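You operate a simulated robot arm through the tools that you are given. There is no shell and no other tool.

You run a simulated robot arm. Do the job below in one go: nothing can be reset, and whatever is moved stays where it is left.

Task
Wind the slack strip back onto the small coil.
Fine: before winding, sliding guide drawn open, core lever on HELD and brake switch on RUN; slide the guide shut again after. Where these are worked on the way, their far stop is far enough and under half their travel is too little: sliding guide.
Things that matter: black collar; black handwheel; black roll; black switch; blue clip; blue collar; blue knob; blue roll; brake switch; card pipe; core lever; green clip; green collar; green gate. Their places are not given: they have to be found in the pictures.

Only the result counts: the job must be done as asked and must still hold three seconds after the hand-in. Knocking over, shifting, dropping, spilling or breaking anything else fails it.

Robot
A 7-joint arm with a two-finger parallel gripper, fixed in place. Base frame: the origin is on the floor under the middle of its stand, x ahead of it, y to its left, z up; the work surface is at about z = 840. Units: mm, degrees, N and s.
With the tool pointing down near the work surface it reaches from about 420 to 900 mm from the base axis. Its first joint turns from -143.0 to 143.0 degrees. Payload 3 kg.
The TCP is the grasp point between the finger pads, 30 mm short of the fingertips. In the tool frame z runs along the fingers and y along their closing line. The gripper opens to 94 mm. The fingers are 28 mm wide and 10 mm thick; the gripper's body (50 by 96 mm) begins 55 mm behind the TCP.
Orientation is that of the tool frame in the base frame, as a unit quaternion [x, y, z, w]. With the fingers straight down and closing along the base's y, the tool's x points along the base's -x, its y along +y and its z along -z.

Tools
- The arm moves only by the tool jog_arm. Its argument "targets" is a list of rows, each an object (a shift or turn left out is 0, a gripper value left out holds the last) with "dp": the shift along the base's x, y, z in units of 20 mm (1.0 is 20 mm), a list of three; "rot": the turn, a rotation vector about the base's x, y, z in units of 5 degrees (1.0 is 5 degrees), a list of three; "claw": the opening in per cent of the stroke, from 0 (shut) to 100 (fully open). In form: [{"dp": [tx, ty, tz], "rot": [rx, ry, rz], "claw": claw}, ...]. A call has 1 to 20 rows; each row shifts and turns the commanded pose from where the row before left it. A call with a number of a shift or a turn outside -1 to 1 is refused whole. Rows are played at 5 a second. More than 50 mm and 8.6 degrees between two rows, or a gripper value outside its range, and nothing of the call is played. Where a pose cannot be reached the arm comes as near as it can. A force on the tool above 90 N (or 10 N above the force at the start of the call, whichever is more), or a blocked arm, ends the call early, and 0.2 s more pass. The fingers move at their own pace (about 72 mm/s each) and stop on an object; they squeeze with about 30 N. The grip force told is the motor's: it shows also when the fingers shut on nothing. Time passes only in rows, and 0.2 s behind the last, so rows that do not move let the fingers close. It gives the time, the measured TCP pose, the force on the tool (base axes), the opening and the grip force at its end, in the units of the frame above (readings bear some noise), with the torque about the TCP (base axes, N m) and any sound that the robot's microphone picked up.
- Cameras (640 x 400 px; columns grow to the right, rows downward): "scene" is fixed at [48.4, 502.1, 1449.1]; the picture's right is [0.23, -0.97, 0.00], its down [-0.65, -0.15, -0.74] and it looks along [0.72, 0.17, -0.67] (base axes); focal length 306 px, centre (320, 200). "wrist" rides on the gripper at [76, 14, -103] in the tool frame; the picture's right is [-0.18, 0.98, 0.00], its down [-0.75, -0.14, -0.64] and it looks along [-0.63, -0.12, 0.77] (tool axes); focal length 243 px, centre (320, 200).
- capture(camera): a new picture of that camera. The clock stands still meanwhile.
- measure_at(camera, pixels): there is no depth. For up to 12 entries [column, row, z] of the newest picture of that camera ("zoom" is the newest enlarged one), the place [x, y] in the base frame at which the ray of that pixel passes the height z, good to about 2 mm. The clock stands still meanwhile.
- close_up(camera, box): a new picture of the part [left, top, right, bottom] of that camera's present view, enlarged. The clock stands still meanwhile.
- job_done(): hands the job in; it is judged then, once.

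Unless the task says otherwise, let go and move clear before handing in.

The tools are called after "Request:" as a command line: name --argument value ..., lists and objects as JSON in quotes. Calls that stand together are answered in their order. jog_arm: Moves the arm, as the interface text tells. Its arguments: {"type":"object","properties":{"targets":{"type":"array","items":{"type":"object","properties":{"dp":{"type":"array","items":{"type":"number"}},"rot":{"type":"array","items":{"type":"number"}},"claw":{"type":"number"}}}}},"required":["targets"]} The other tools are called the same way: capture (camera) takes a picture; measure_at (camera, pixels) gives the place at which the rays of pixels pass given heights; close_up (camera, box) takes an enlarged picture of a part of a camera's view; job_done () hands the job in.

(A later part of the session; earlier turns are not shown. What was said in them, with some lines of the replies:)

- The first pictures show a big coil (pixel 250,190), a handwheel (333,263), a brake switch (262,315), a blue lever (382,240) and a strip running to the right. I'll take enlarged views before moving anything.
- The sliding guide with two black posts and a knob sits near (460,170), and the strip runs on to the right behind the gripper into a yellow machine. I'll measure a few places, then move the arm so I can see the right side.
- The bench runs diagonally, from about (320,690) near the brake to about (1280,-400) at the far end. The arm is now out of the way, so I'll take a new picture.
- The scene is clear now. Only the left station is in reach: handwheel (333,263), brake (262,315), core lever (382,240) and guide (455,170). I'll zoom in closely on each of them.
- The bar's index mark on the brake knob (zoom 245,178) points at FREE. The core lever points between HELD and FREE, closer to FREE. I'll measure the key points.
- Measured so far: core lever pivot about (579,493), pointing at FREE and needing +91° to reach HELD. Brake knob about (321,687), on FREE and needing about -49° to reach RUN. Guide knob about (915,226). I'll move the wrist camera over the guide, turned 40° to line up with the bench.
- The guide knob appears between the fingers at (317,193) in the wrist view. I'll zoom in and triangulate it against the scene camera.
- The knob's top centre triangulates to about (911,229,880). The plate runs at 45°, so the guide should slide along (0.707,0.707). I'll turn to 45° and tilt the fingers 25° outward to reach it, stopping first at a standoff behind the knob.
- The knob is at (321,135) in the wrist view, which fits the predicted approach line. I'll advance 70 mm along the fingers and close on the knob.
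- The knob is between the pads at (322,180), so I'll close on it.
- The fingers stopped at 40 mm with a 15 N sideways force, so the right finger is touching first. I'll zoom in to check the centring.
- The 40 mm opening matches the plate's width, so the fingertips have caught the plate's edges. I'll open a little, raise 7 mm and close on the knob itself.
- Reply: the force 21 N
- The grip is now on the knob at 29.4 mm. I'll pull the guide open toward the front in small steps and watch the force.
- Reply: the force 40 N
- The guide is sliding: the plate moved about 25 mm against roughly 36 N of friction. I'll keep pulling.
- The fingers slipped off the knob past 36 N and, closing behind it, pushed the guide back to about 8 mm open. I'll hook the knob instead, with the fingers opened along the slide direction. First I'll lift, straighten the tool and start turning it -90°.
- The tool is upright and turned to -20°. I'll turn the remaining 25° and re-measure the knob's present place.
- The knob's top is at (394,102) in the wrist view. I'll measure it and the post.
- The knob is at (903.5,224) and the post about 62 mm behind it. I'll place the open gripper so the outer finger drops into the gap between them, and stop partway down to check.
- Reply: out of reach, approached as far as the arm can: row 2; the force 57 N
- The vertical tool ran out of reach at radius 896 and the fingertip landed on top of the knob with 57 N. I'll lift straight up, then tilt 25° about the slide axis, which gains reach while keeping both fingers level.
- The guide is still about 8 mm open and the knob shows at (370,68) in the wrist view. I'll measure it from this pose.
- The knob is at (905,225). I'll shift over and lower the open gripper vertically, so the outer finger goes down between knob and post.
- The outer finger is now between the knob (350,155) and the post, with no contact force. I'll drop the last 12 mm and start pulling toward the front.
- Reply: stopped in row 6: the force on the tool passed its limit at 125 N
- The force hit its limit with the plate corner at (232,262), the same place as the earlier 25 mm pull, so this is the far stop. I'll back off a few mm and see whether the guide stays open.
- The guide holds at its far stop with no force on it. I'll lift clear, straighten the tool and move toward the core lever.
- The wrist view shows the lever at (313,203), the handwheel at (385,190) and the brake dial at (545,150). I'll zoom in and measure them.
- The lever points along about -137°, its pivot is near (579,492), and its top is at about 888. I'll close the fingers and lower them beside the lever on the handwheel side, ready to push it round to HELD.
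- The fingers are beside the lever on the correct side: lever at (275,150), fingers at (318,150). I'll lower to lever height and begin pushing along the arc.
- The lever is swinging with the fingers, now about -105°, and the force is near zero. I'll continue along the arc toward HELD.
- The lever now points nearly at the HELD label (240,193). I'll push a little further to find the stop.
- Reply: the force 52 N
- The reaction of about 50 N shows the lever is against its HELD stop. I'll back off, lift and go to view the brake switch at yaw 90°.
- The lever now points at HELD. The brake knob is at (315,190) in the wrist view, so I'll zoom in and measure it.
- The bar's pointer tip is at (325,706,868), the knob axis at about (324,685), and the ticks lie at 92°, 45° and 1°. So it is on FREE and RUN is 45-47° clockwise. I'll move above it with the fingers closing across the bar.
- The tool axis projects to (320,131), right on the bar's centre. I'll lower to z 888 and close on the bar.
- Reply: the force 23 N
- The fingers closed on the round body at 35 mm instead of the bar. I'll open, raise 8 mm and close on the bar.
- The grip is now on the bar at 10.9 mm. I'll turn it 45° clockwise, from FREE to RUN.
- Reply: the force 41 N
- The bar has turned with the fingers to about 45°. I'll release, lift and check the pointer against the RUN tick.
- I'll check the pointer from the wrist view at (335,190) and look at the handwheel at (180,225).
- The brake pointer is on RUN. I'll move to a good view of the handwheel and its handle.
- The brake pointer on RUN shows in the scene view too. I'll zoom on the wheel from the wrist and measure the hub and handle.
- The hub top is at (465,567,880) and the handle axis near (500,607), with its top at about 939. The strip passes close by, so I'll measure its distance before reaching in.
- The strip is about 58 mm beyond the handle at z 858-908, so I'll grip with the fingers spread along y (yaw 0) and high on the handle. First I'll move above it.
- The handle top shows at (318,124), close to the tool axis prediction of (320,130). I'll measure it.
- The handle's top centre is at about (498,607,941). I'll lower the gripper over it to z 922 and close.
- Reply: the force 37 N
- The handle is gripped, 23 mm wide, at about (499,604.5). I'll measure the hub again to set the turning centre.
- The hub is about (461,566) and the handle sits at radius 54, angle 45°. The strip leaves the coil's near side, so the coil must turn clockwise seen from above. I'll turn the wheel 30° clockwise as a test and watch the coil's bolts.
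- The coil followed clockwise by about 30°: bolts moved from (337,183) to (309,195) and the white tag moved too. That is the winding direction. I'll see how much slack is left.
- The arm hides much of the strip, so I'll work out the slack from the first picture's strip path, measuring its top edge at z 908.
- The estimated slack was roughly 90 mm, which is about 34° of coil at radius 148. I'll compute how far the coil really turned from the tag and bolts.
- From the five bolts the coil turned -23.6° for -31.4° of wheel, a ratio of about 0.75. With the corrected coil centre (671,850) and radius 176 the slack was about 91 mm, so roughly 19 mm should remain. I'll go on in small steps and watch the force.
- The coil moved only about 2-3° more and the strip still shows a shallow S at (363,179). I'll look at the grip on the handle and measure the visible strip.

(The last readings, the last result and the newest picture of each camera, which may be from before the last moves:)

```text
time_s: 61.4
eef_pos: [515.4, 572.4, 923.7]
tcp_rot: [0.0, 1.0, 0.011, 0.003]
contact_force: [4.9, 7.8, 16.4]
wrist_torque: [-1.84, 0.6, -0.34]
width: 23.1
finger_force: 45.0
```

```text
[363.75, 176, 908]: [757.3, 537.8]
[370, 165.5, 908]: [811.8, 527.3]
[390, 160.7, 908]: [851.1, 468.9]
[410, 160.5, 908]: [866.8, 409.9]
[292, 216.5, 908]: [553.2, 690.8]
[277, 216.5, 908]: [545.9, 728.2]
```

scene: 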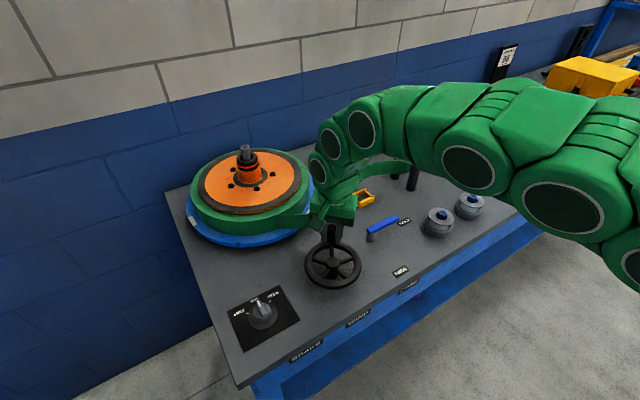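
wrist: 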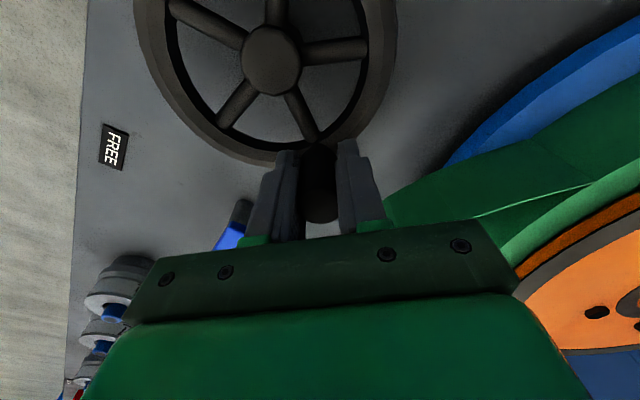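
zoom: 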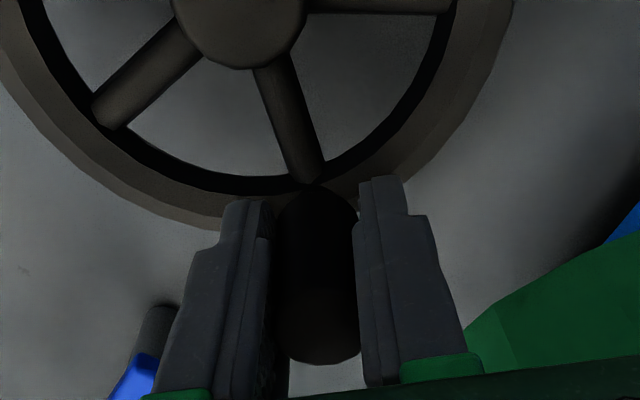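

The upper lobe has fallen from about 68 mm to about 45 mm off the straight line, so slack remains. I'll continue clockwise another 20°.

Request:
jog_arm --targets '[{"dp": [0.02, -0.32, -0.05]}, {"dp": [-0.02, -0.33, 0]}, {"dp": [-0.06, -0.33, 0]}, {}]'

Request:
close_up --camera "scene" --box '[290, 140, 430, 240]'

Request:
close_up --camera "scene" --box '[180, 130, 340, 250]'

```text
time_s: 62.4
eef_pos: [513.7, 554.4, 920.2]
tcp_rot: [-0.001, 1.0, 0.011, 0.002]
contact_force: [1.7, 7.8, 11.5]
wrist_torque: [-1.6, 0.48, -0.38]
width: 23.1
finger_force: 45.6
```

```text
4.00 times, centred on (360, 190) of scene
```

zoom: 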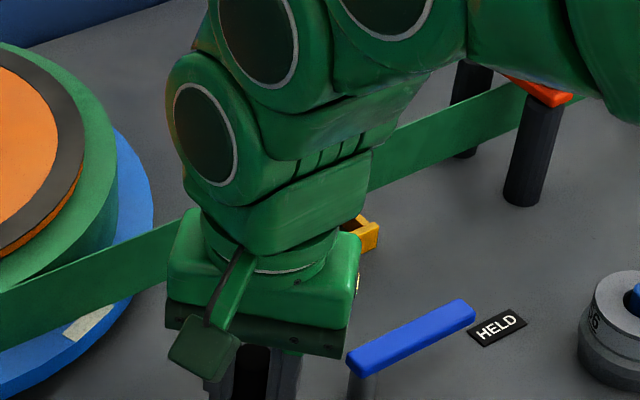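

```text
3.33 times, centred on (260, 190) of scene
```

zoom: 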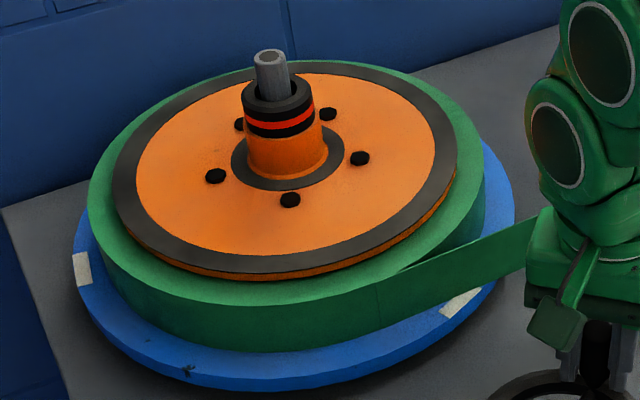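

The strip now runs almost straight from the coil to the red gate. I'll zoom in to judge the remaining slack.

Request:
close_up --camera "scene" --box '[370, 140, 450, 200]'

Request:
close_up --camera "scene" --box '[270, 180, 350, 240]'

Request:
capture --camera "wrist"

```text
6.67 times, centred on (410, 170) of scene
```

zoom: 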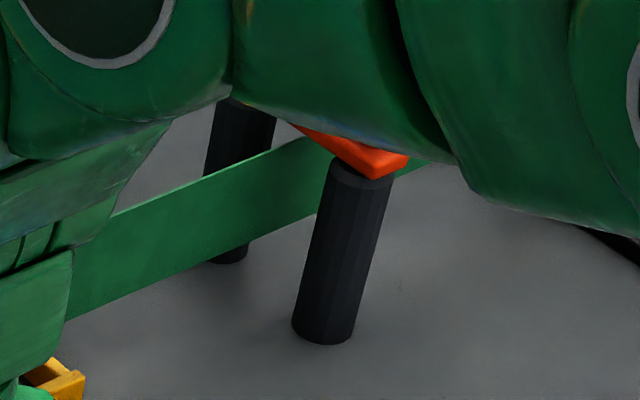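

```text
6.67 times, centred on (310, 210) of scene
```

zoom: 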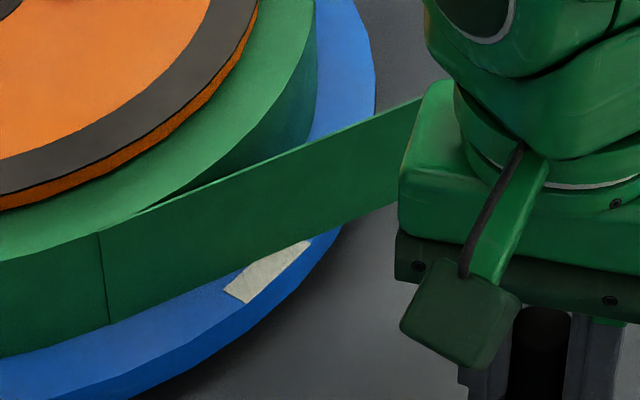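

```text
taken
```

wrist: 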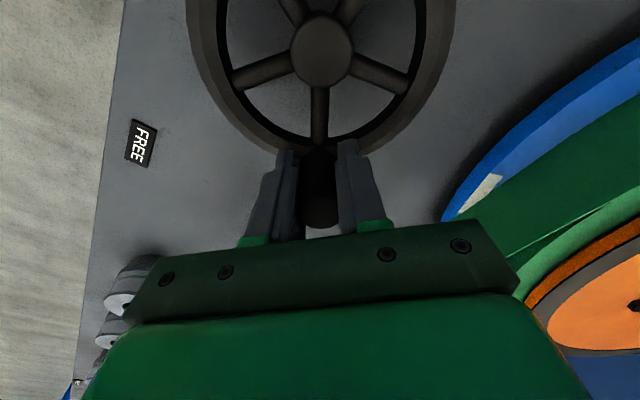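

The edge slopes (-0.40, -0.42, -0.38) show the strip is straight within a pixel. I'll turn about 3° more to feel whether it is taut.

Request:
jog_arm --targets '[{"dp": [-0.03, -0.14, 0]}, {}]'

Request:
close_up --camera "scene" --box '[180, 130, 340, 250]'

Request:
close_up --camera "scene" --box '[370, 140, 450, 200]'

```text
time_s: 63.0
eef_pos: [513.7, 551.1, 920.3]
tcp_rot: [-0.001, 1.0, 0.01, 0.002]
contact_force: [-1.0, 5.1, 1.9]
wrist_torque: [-1.73, 0.31, -0.2]
width: 23.1
finger_force: 44.7
```

```text
3.33 times, centred on (260, 190) of scene
```

zoom: 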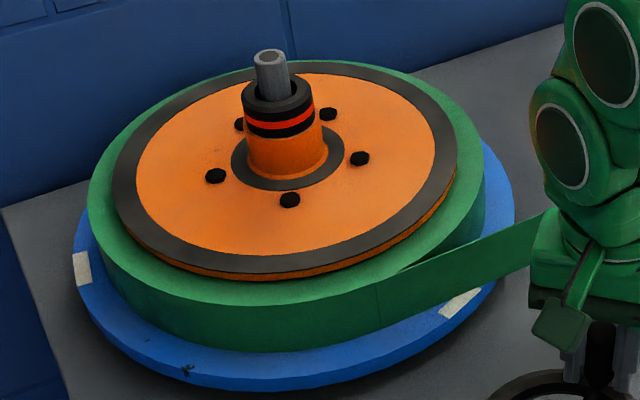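

```text
6.67 times, centred on (410, 170) of scene
```

zoom: 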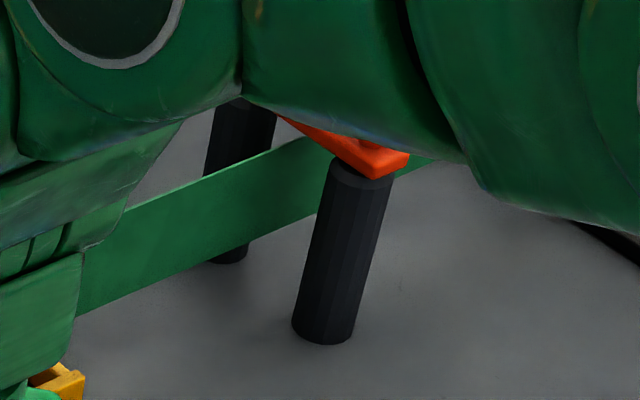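

The coil's bolts (290,200) and (216,176) did not move on that last step and the force stayed low, so the coil seems to have reached its end with the strip straight. I'll take a fine reference, turn 4° more and compare.

Request:
close_up --camera "scene" --box '[220, 160, 290, 205]'

Request:
jog_arm --targets '[{"dp": [-0.06, -0.18, 0]}, {}]'

Request:
close_up --camera "scene" --box '[220, 160, 290, 205]'

Request:
close_up --camera "scene" --box '[290, 220, 370, 300]'

```text
8.89 times, centred on (255, 182) of scene
```

zoom: 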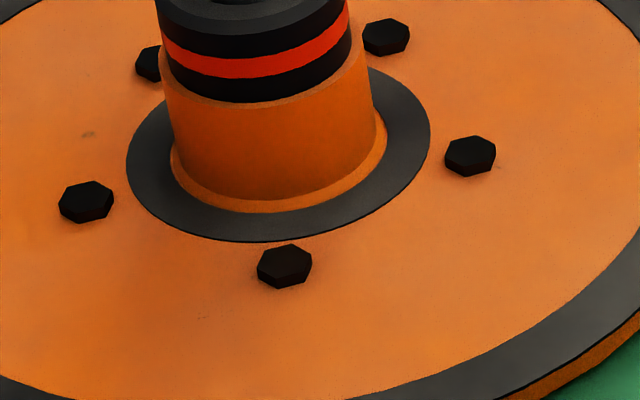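

```text
time_s: 63.6
eef_pos: [511.8, 545.2, 919.9]
tcp_rot: [-0.002, 1.0, 0.009, 0.002]
contact_force: [-2.8, 0.5, -7.6]
wrist_torque: [-1.74, 0.23, 0.01]
width: 23.2
finger_force: 45.8
```

```text
8.89 times, centred on (255, 182) of scene
```

zoom: 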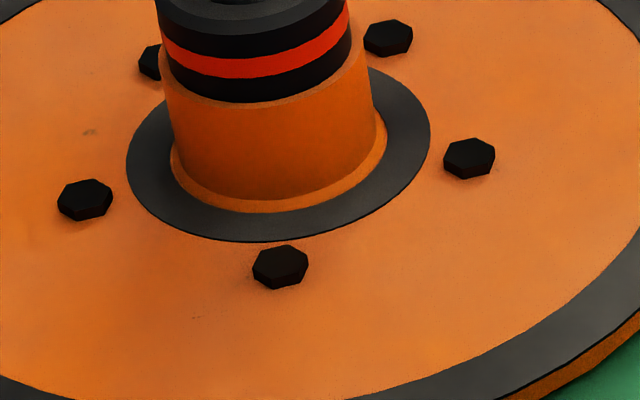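

```text
5.00 times, centred on (330, 260) of scene
```

zoom: 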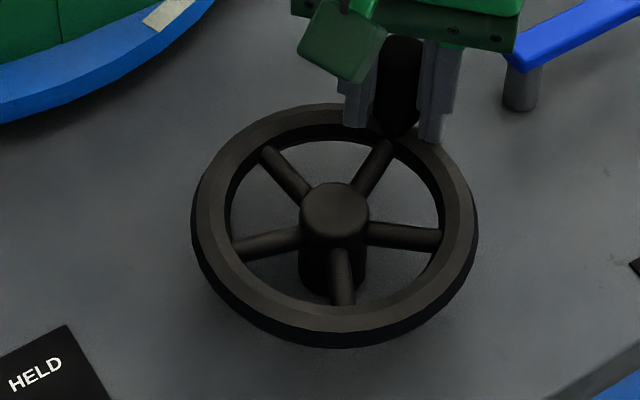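

Request:
measure_at --camera "scene" --pixels '[[250.6, 189.5, 918], [228.6, 181.9, 918], [271.8, 177.3, 918], [262.6, 163.7, 918]]'

Request:
jog_arm --targets '[{}, {}, {}]'

Request:
close_up --camera "scene" --box '[220, 160, 290, 205]'

```text
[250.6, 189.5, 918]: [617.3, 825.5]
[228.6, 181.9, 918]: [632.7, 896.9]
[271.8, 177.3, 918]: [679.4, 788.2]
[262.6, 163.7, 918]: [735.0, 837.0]
```

```text
time_s: 64.4
eef_pos: [513.0, 546.9, 919.2]
tcp_rot: [0.0, 1.0, 0.009, 0.001]
contact_force: [-3.9, -4.3, -18.7]
wrist_torque: [-1.75, -0.18, 0.26]
width: 23.0
finger_force: 44.9
```

```text
8.89 times, centred on (255, 182) of scene
```

zoom: 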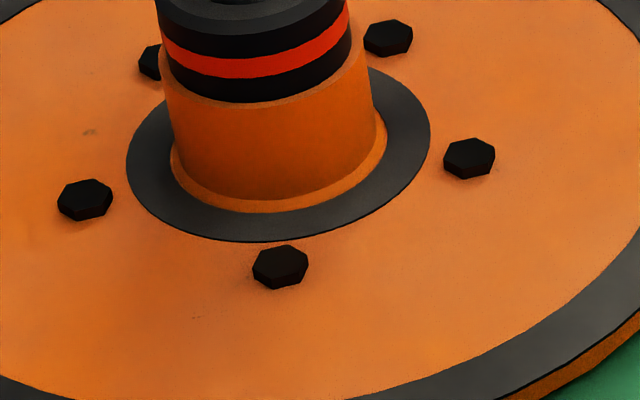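

The coil has turned about 38° in all and has nearly stopped following the wheel, and the strip is straight. I'll let go of the handle, lift clear and check the whole strip with the arm out of the way.

Request:
jog_arm --targets '[{"claw": 30}, {"claw": 55}, {"claw": 55}, {"dp": [0, 0, 0.8]}, {"dp": [0, 0, 1]}, {"dp": [0, 0, 1]}, {"dp": [0, 0, 1]}, {"dp": [-0.2, -1, 0.5]}, {"dp": [-0.2, -1, 0.5]}, {"dp": [-0.2, -1, 0.5]}, {"dp": [0, -1, 0.3]}, {"dp": [0, -1, 0]}, {"dp": [0, -1, 0]}, {"dp": [0, -1, 0]}, {"dp": [0, -1, 0]}, {"dp": [0, -1, 0]}, {"dp": [0, -1, 0]}, {"dp": [0, -1, 0]}, {"dp": [0, -1, 0]}, {"dp": [0, -1, 0]}]'

Request:
jog_arm --targets '[{"dp": [0, -1, 0]}, {"dp": [0, -1, 0]}, {"dp": [0, -1, 0]}, {"dp": [0, -1, 0]}, {"dp": [0, -1, 0]}, {"dp": [0, -1, 0]}]'

Request:
capture --camera "scene"

Request:
close_up --camera "scene" --box '[260, 120, 480, 260]'

Request:
close_up --camera "scene" --box '[220, 160, 290, 205]'

```text
time_s: 68.6
eef_pos: [502.0, 287.9, 1032.1]
tcp_rot: [-0.002, 1.0, 0.011, 0.002]
contact_force: [0.0, -0.2, 0.1]
wrist_torque: [0.02, -0.03, -0.01]
width: 51.7
finger_force: 0.1
```

```text
time_s: 70.0
eef_pos: [500.3, 165.7, 1033.5]
tcp_rot: [-0.001, 1.0, 0.01, 0.002]
contact_force: [-0.3, 0.6, 0.7]
wrist_torque: [-0.01, -0.02, 0.02]
width: 52.0
finger_force: 0.0
```

```text
taken
```

scene: 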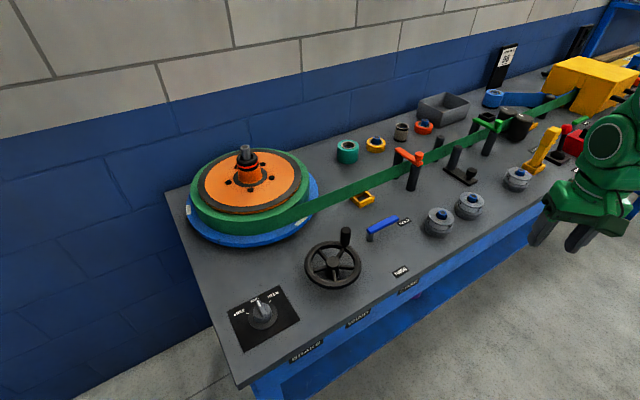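

```text
2.86 times, centred on (370, 190) of scene
```

zoom: 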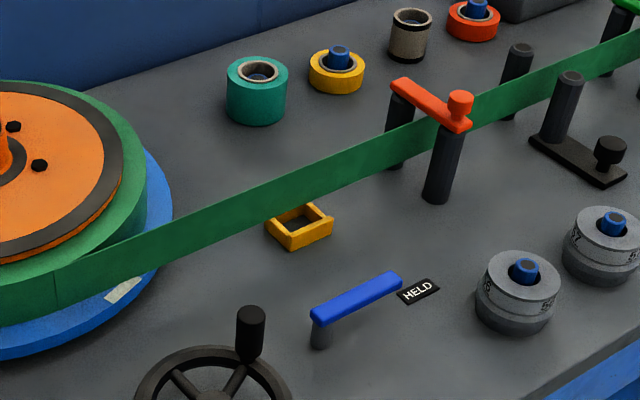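

```text
8.89 times, centred on (255, 182) of scene
```

zoom: 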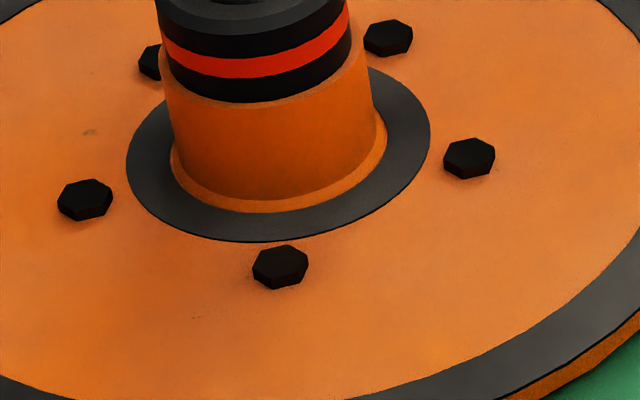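

The strip runs straight from the coil to the red gate and the coil held its place after release. I'll check straightness more finely.

Request:
close_up --camera "scene" --box '[275, 145, 425, 235]'

Request:
close_up --camera "scene" --box '[400, 90, 520, 190]'

```text
4.27 times, centred on (350, 190) of scene
```

zoom: 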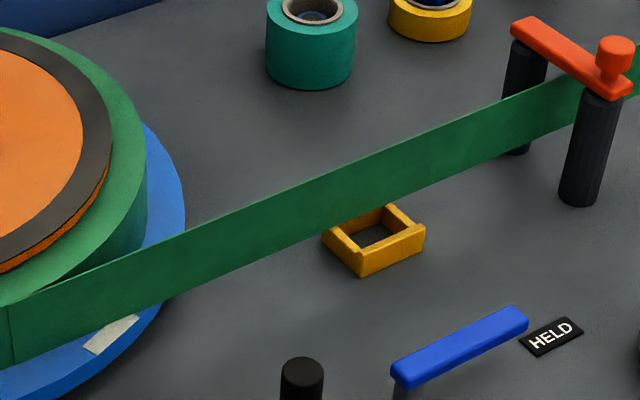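

```text
4.00 times, centred on (460, 140) of scene
```

zoom: 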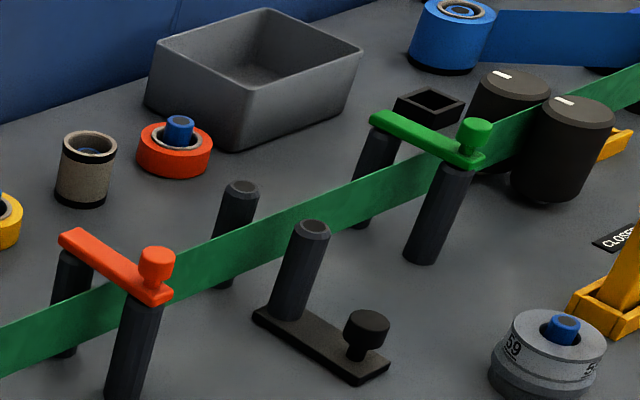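

Request:
measure_at --camera "scene" --pixels '[[345.8, 229.2, 941], [343.6, 231, 941]]'

Request:
close_up --camera "scene" --box '[290, 215, 380, 300]'

Request:
close_up --camera "scene" --box '[370, 140, 430, 190]'

```text
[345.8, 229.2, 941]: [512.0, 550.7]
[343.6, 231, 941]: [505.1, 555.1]
```

```text
4.71 times, centred on (335, 258) of scene
```

zoom: 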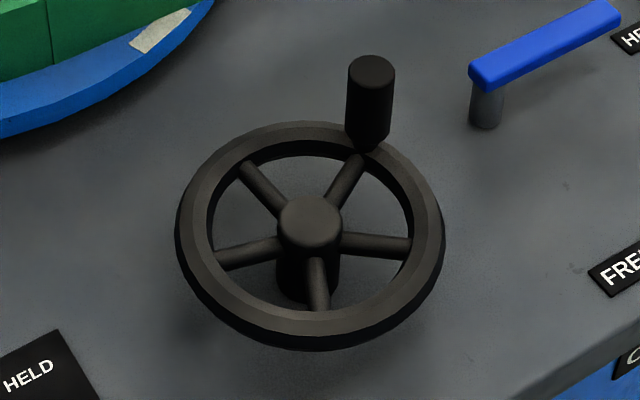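

```text
8.00 times, centred on (400, 165) of scene
```

zoom: 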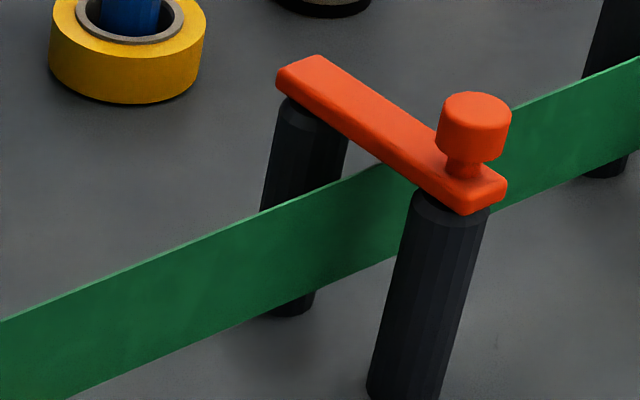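

The strip is straight and the handle is free. Next I'll shut the guide by pushing its knob with closed fingers tilted 25° outward, starting from a pose in front of it.

Request:
jog_arm --targets '[{"dp": [0.95, 0, 0], "rot": [0, 0, 1], "claw": 0}, {"dp": [0.95, 0, 0], "rot": [0, 0, 1]}, {"dp": [0.95, 0, 0], "rot": [0, 0, 1]}, {"dp": [0.95, 0, 0], "rot": [0, 0, 1]}, {"dp": [0.95, 0, 0], "rot": [0, 0, 1]}, {"dp": [0.95, 0, 0], "rot": [0, 0, 1]}, {"dp": [0.95, 0, 0], "rot": [0, 0, 1]}, {"dp": [0.95, 0, 0], "rot": [0, 0, 1]}, {"dp": [0.95, 0, 0], "rot": [0, 0, 1]}, {"dp": [0.95, 0, -0.2], "rot": [0.505, -0.505, 0]}, {"dp": [0.95, 0, -0.2], "rot": [0.505, -0.505, 0]}, {"dp": [0.95, 0, -0.2], "rot": [0.505, -0.505, 0]}, {"dp": [0.95, 0, -0.2], "rot": [0.505, -0.505, 0]}, {"dp": [0.95, 0, -0.2], "rot": [0.505, -0.505, 0]}, {"dp": [0.95, 0, -0.2], "rot": [0.505, -0.505, 0]}, {"dp": [0.95, 0, -0.2], "rot": [0.505, -0.505, 0]}, {"dp": [0.95, -0.1, -0.2]}, {"dp": [0.95, -0.1, -0.2]}, {}]'

Request:
capture --camera "wrist"

Request:
close_up --camera "scene" --box '[420, 120, 500, 195]'

```text
time_s: 74.0
eef_pos: [843.7, 163.2, 995.5]
tcp_rot: [-0.376, 0.901, 0.093, 0.198]
contact_force: [-0.2, -0.4, -0.1]
wrist_torque: [0.01, 0.01, 0.03]
width: 0.2
finger_force: 30.0
```

```text
taken
```

wrist: 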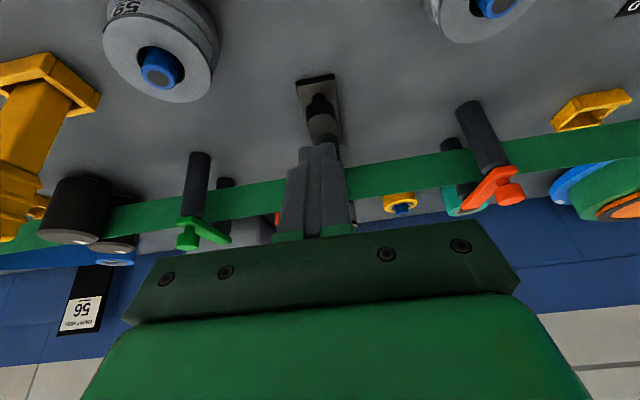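

```text
5.33 times, centred on (460, 158) of scene
```

zoom: 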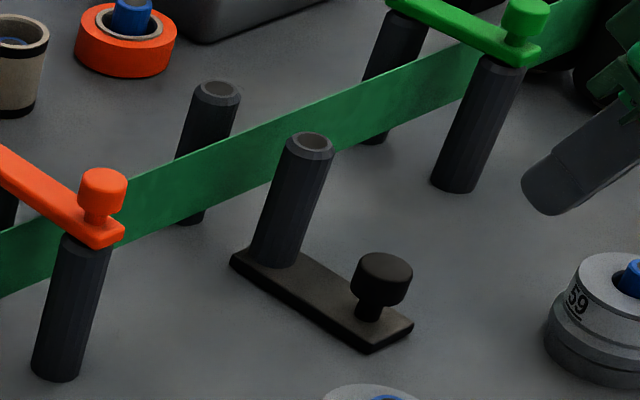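

The guide is still fully open. I'll measure the knob's present place from both cameras.

Request:
measure_at --camera "wrist" --pixels '[[323, 130, 880], [323, 126, 875]]'

Request:
measure_at --camera "scene" --pixels '[[471.3, 170.2, 880]]'

Request:
close_up --camera "wrist" --box '[260, 60, 380, 180]'

```text
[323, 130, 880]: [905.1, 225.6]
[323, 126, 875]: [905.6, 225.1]
```

```text
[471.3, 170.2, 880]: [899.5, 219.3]
```

```text
3.33 times, centred on (320, 120) of wrist
```

zoom: 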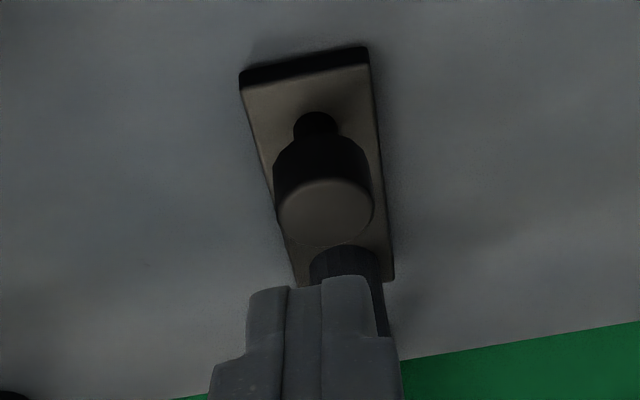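

The knob is now near (897,219), about 20 mm open. I'll descend in front of it and advance toward contact.

Request:
jog_arm --targets '[{"dp": [0, 0, -0.89]}, {"dp": [0, 0, -0.89]}, {"dp": [0, 0, -0.89]}, {"dp": [0, 0, -0.89]}, {"dp": [0, 0, -0.89]}, {"dp": [0, 0, -0.85]}, {"dp": [0.3, 0.3, 0]}, {"dp": [0.3, 0.3, 0]}, {"dp": [0.3, 0.3, 0]}, {}]'

Request:
close_up --camera "scene" --box '[420, 120, 500, 195]'

Request:
capture --camera "wrist"

```text
time_s: 76.2
eef_pos: [859.6, 180.5, 892.8]
tcp_rot: [-0.377, 0.9, 0.093, 0.198]
contact_force: [-1.3, 0.2, 0.0]
wrist_torque: [0.0, 0.0, 0.01]
width: 0.2
finger_force: 30.3
```

```text
5.33 times, centred on (460, 158) of scene
```

zoom: 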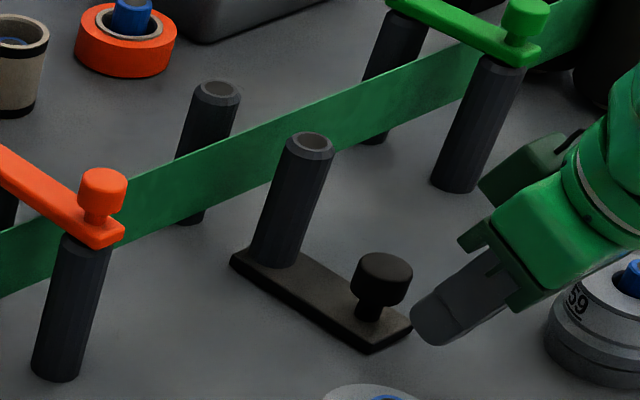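

```text
taken
```

wrist: 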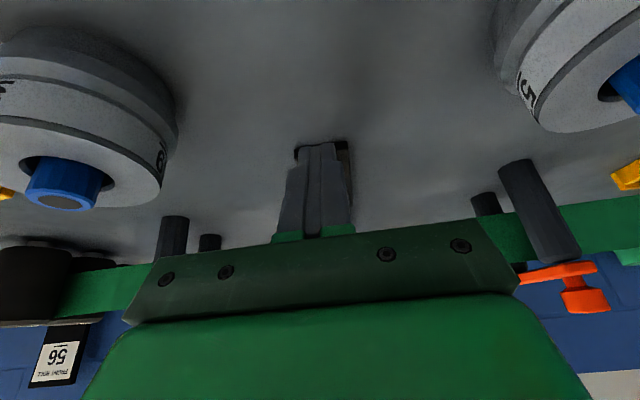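

There is no contact yet, with the fingertip just short of the plate. I'll advance further and push the knob toward shut.

Request:
jog_arm --targets '[{"dp": [0.2, 0.2, -0.15]}, {"dp": [0.2, 0.2, 0]}, {"dp": [0.2, 0.2, 0]}, {"dp": [0.2, 0.2, 0]}, {}]'

Request:
close_up --camera "scene" --box '[420, 120, 500, 195]'

```text
time_s: 77.4
eef_pos: [875.7, 196.7, 888.3]
tcp_rot: [-0.376, 0.9, 0.094, 0.198]
contact_force: [0.4, 0.0, 0.1]
wrist_torque: [-0.02, -0.01, 0.02]
width: 0.0
finger_force: 30.0
```

```text
5.33 times, centred on (460, 158) of scene
```

zoom: 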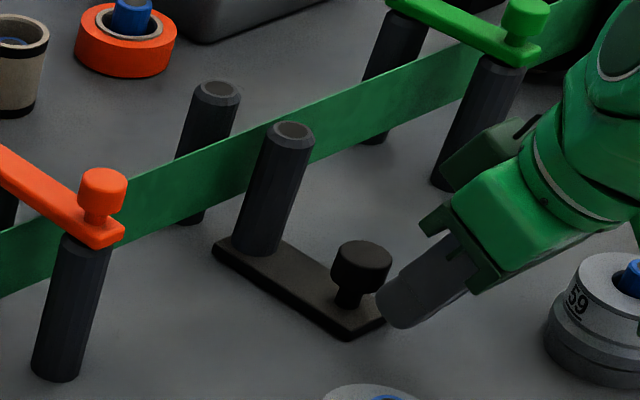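

The guide slid back most of the way, with its corner now at (213,246) against (210,243) when shut. I'll push the last few mm to the stop.

Request:
jog_arm --targets '[{"dp": [0.1, 0.1, 0]}, {"dp": [0.1, 0.1, 0]}, {"dp": [0.1, 0.1, 0]}, {}]'

Request:
close_up --camera "scene" --box '[420, 120, 500, 195]'

```text
time_s: 78.4
eef_pos: [880.7, 198.8, 886.2]
tcp_rot: [-0.376, 0.901, 0.092, 0.195]
contact_force: [-52.7, -49.4, -8.5]
wrist_torque: [-0.95, 1.09, 0.28]
width: 0.0
finger_force: 30.1
```

```text
5.33 times, centred on (460, 158) of scene
```

zoom: 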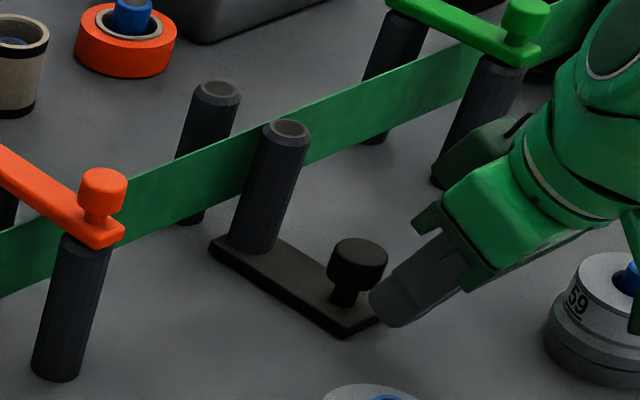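

About 72 N against the stop, with post (286,128) and knob (358,252) back at their starting pixels: the guide is shut. I'll back off, lift away and check everything.

Request:
jog_arm --targets '[{"dp": [-0.2, -0.2, 0]}, {"dp": [-0.3, -0.3, 0]}, {"dp": [-0.5, -0.5, 0.2]}, {"dp": [-0.5, -0.5, 0.8]}, {"dp": [-0.5, -0.5, 1]}, {"dp": [-0.5, -0.5, 1]}, {"dp": [-0.7, -0.5, 1], "rot": [-0.505, 0.505, 0]}, {"dp": [-1, -0.5, 1], "rot": [-0.505, 0.505, 0]}, {"dp": [-1, -0.5, 1], "rot": [-0.505, 0.505, 0]}, {"dp": [-1, -0.5, 1], "rot": [-0.505, 0.505, 0]}, {"dp": [-1, -0.5, 1], "rot": [-0.505, 0.505, 0]}, {"dp": [-1, -0.5, 0.5], "rot": [-0.505, 0.505, 0]}, {"dp": [-1, -0.5, 0.5], "rot": [-0.505, 0.505, 0]}, {"dp": [-1, -1, 0]}, {"dp": [-1, -1, 0]}, {"dp": [-1, -1, 0]}, {"dp": [-1, -1, 0]}, {}]'

Request:
capture --camera "scene"

Request:
close_up --camera "scene" --box '[420, 120, 500, 195]'

Request:
close_up --camera "scene" --box '[220, 160, 290, 205]'

Request:
close_up --camera "scene" --box '[220, 200, 420, 350]'

```text
time_s: 82.2
eef_pos: [616.4, 1.7, 1066.9]
tcp_rot: [-0.384, 0.923, 0.012, -0.002]
contact_force: [0.0, -0.1, -0.6]
wrist_torque: [0.01, 0.04, 0.02]
width: 0.0
finger_force: 30.2
```

```text
taken
```

scene: 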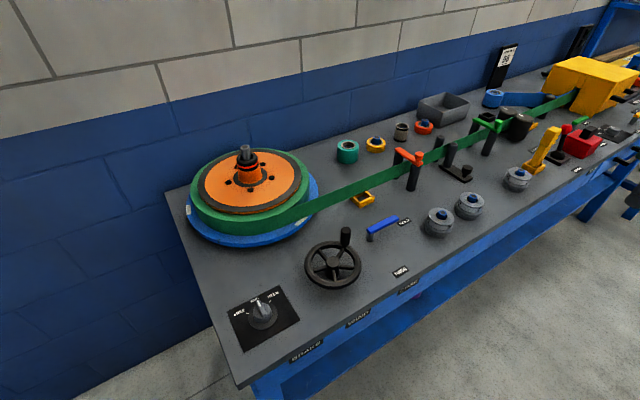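

```text
5.33 times, centred on (460, 158) of scene
```

zoom: 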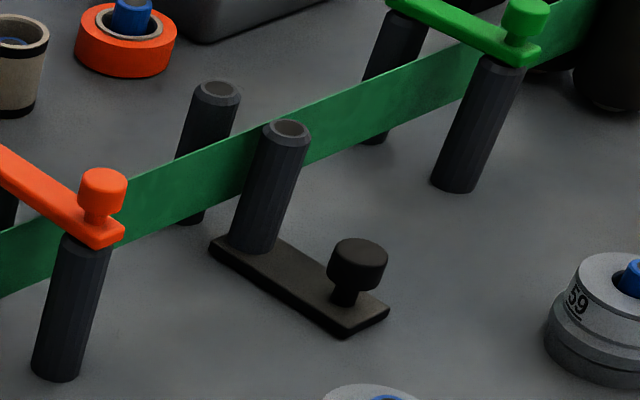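

```text
8.89 times, centred on (255, 182) of scene
```

zoom: 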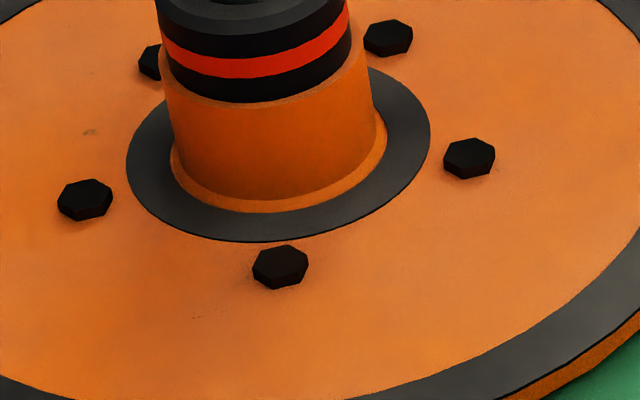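

```text
2.67 times, centred on (320, 275) of scene
```

zoom: 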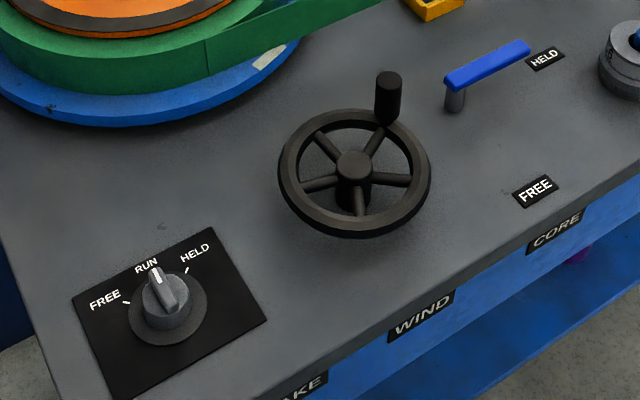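

The final pictures show:
- **Guide:** shut, at its starting pixels.
- **Core lever:** on HELD.
- **Brake switch:** on RUN.
- **Strip:** straight from the coil to the red gate.
- **Coil:** steady, with its bolts unmoved since I let go of the handle.

The arm is clear of everything, so I'm handing the job in.

Request:
job_done

```text
The job is handed in.
```

The slack green strip is wound back onto the coil and the job is handed in. I don't have the judge's result.

- **Before winding:** I drew the sliding guide open to its far stop, swung the core lever from FREE to HELD, and turned the brake switch from FREE to RUN.
- **Winding:** I turned the handwheel about 68° clockwise until the strip ran straight from the coil to the red gate. The coil had nearly stopped following the wheel by then, and it stayed put after I let go of the handle.
- **After winding:** I pushed the guide shut against its stop, then moved the arm clear.

- **Which coil:** I took the "small coil" to be the green one at the left, since it was the only coil with slack strip and its handwheel, brake switch and core lever were all in reach.
- **Guide slip:** On the first try at opening the guide the fingers slipped off its knob, and on the second a fingertip pressed on top of it. Neither seems to have done harm, and the guide ended at its starting position.
- **Small kink:** There is a slight kink of about 4–5 mm in the strip inside the red gate. I took this as how the strip sits in the gate, not leftover slack.
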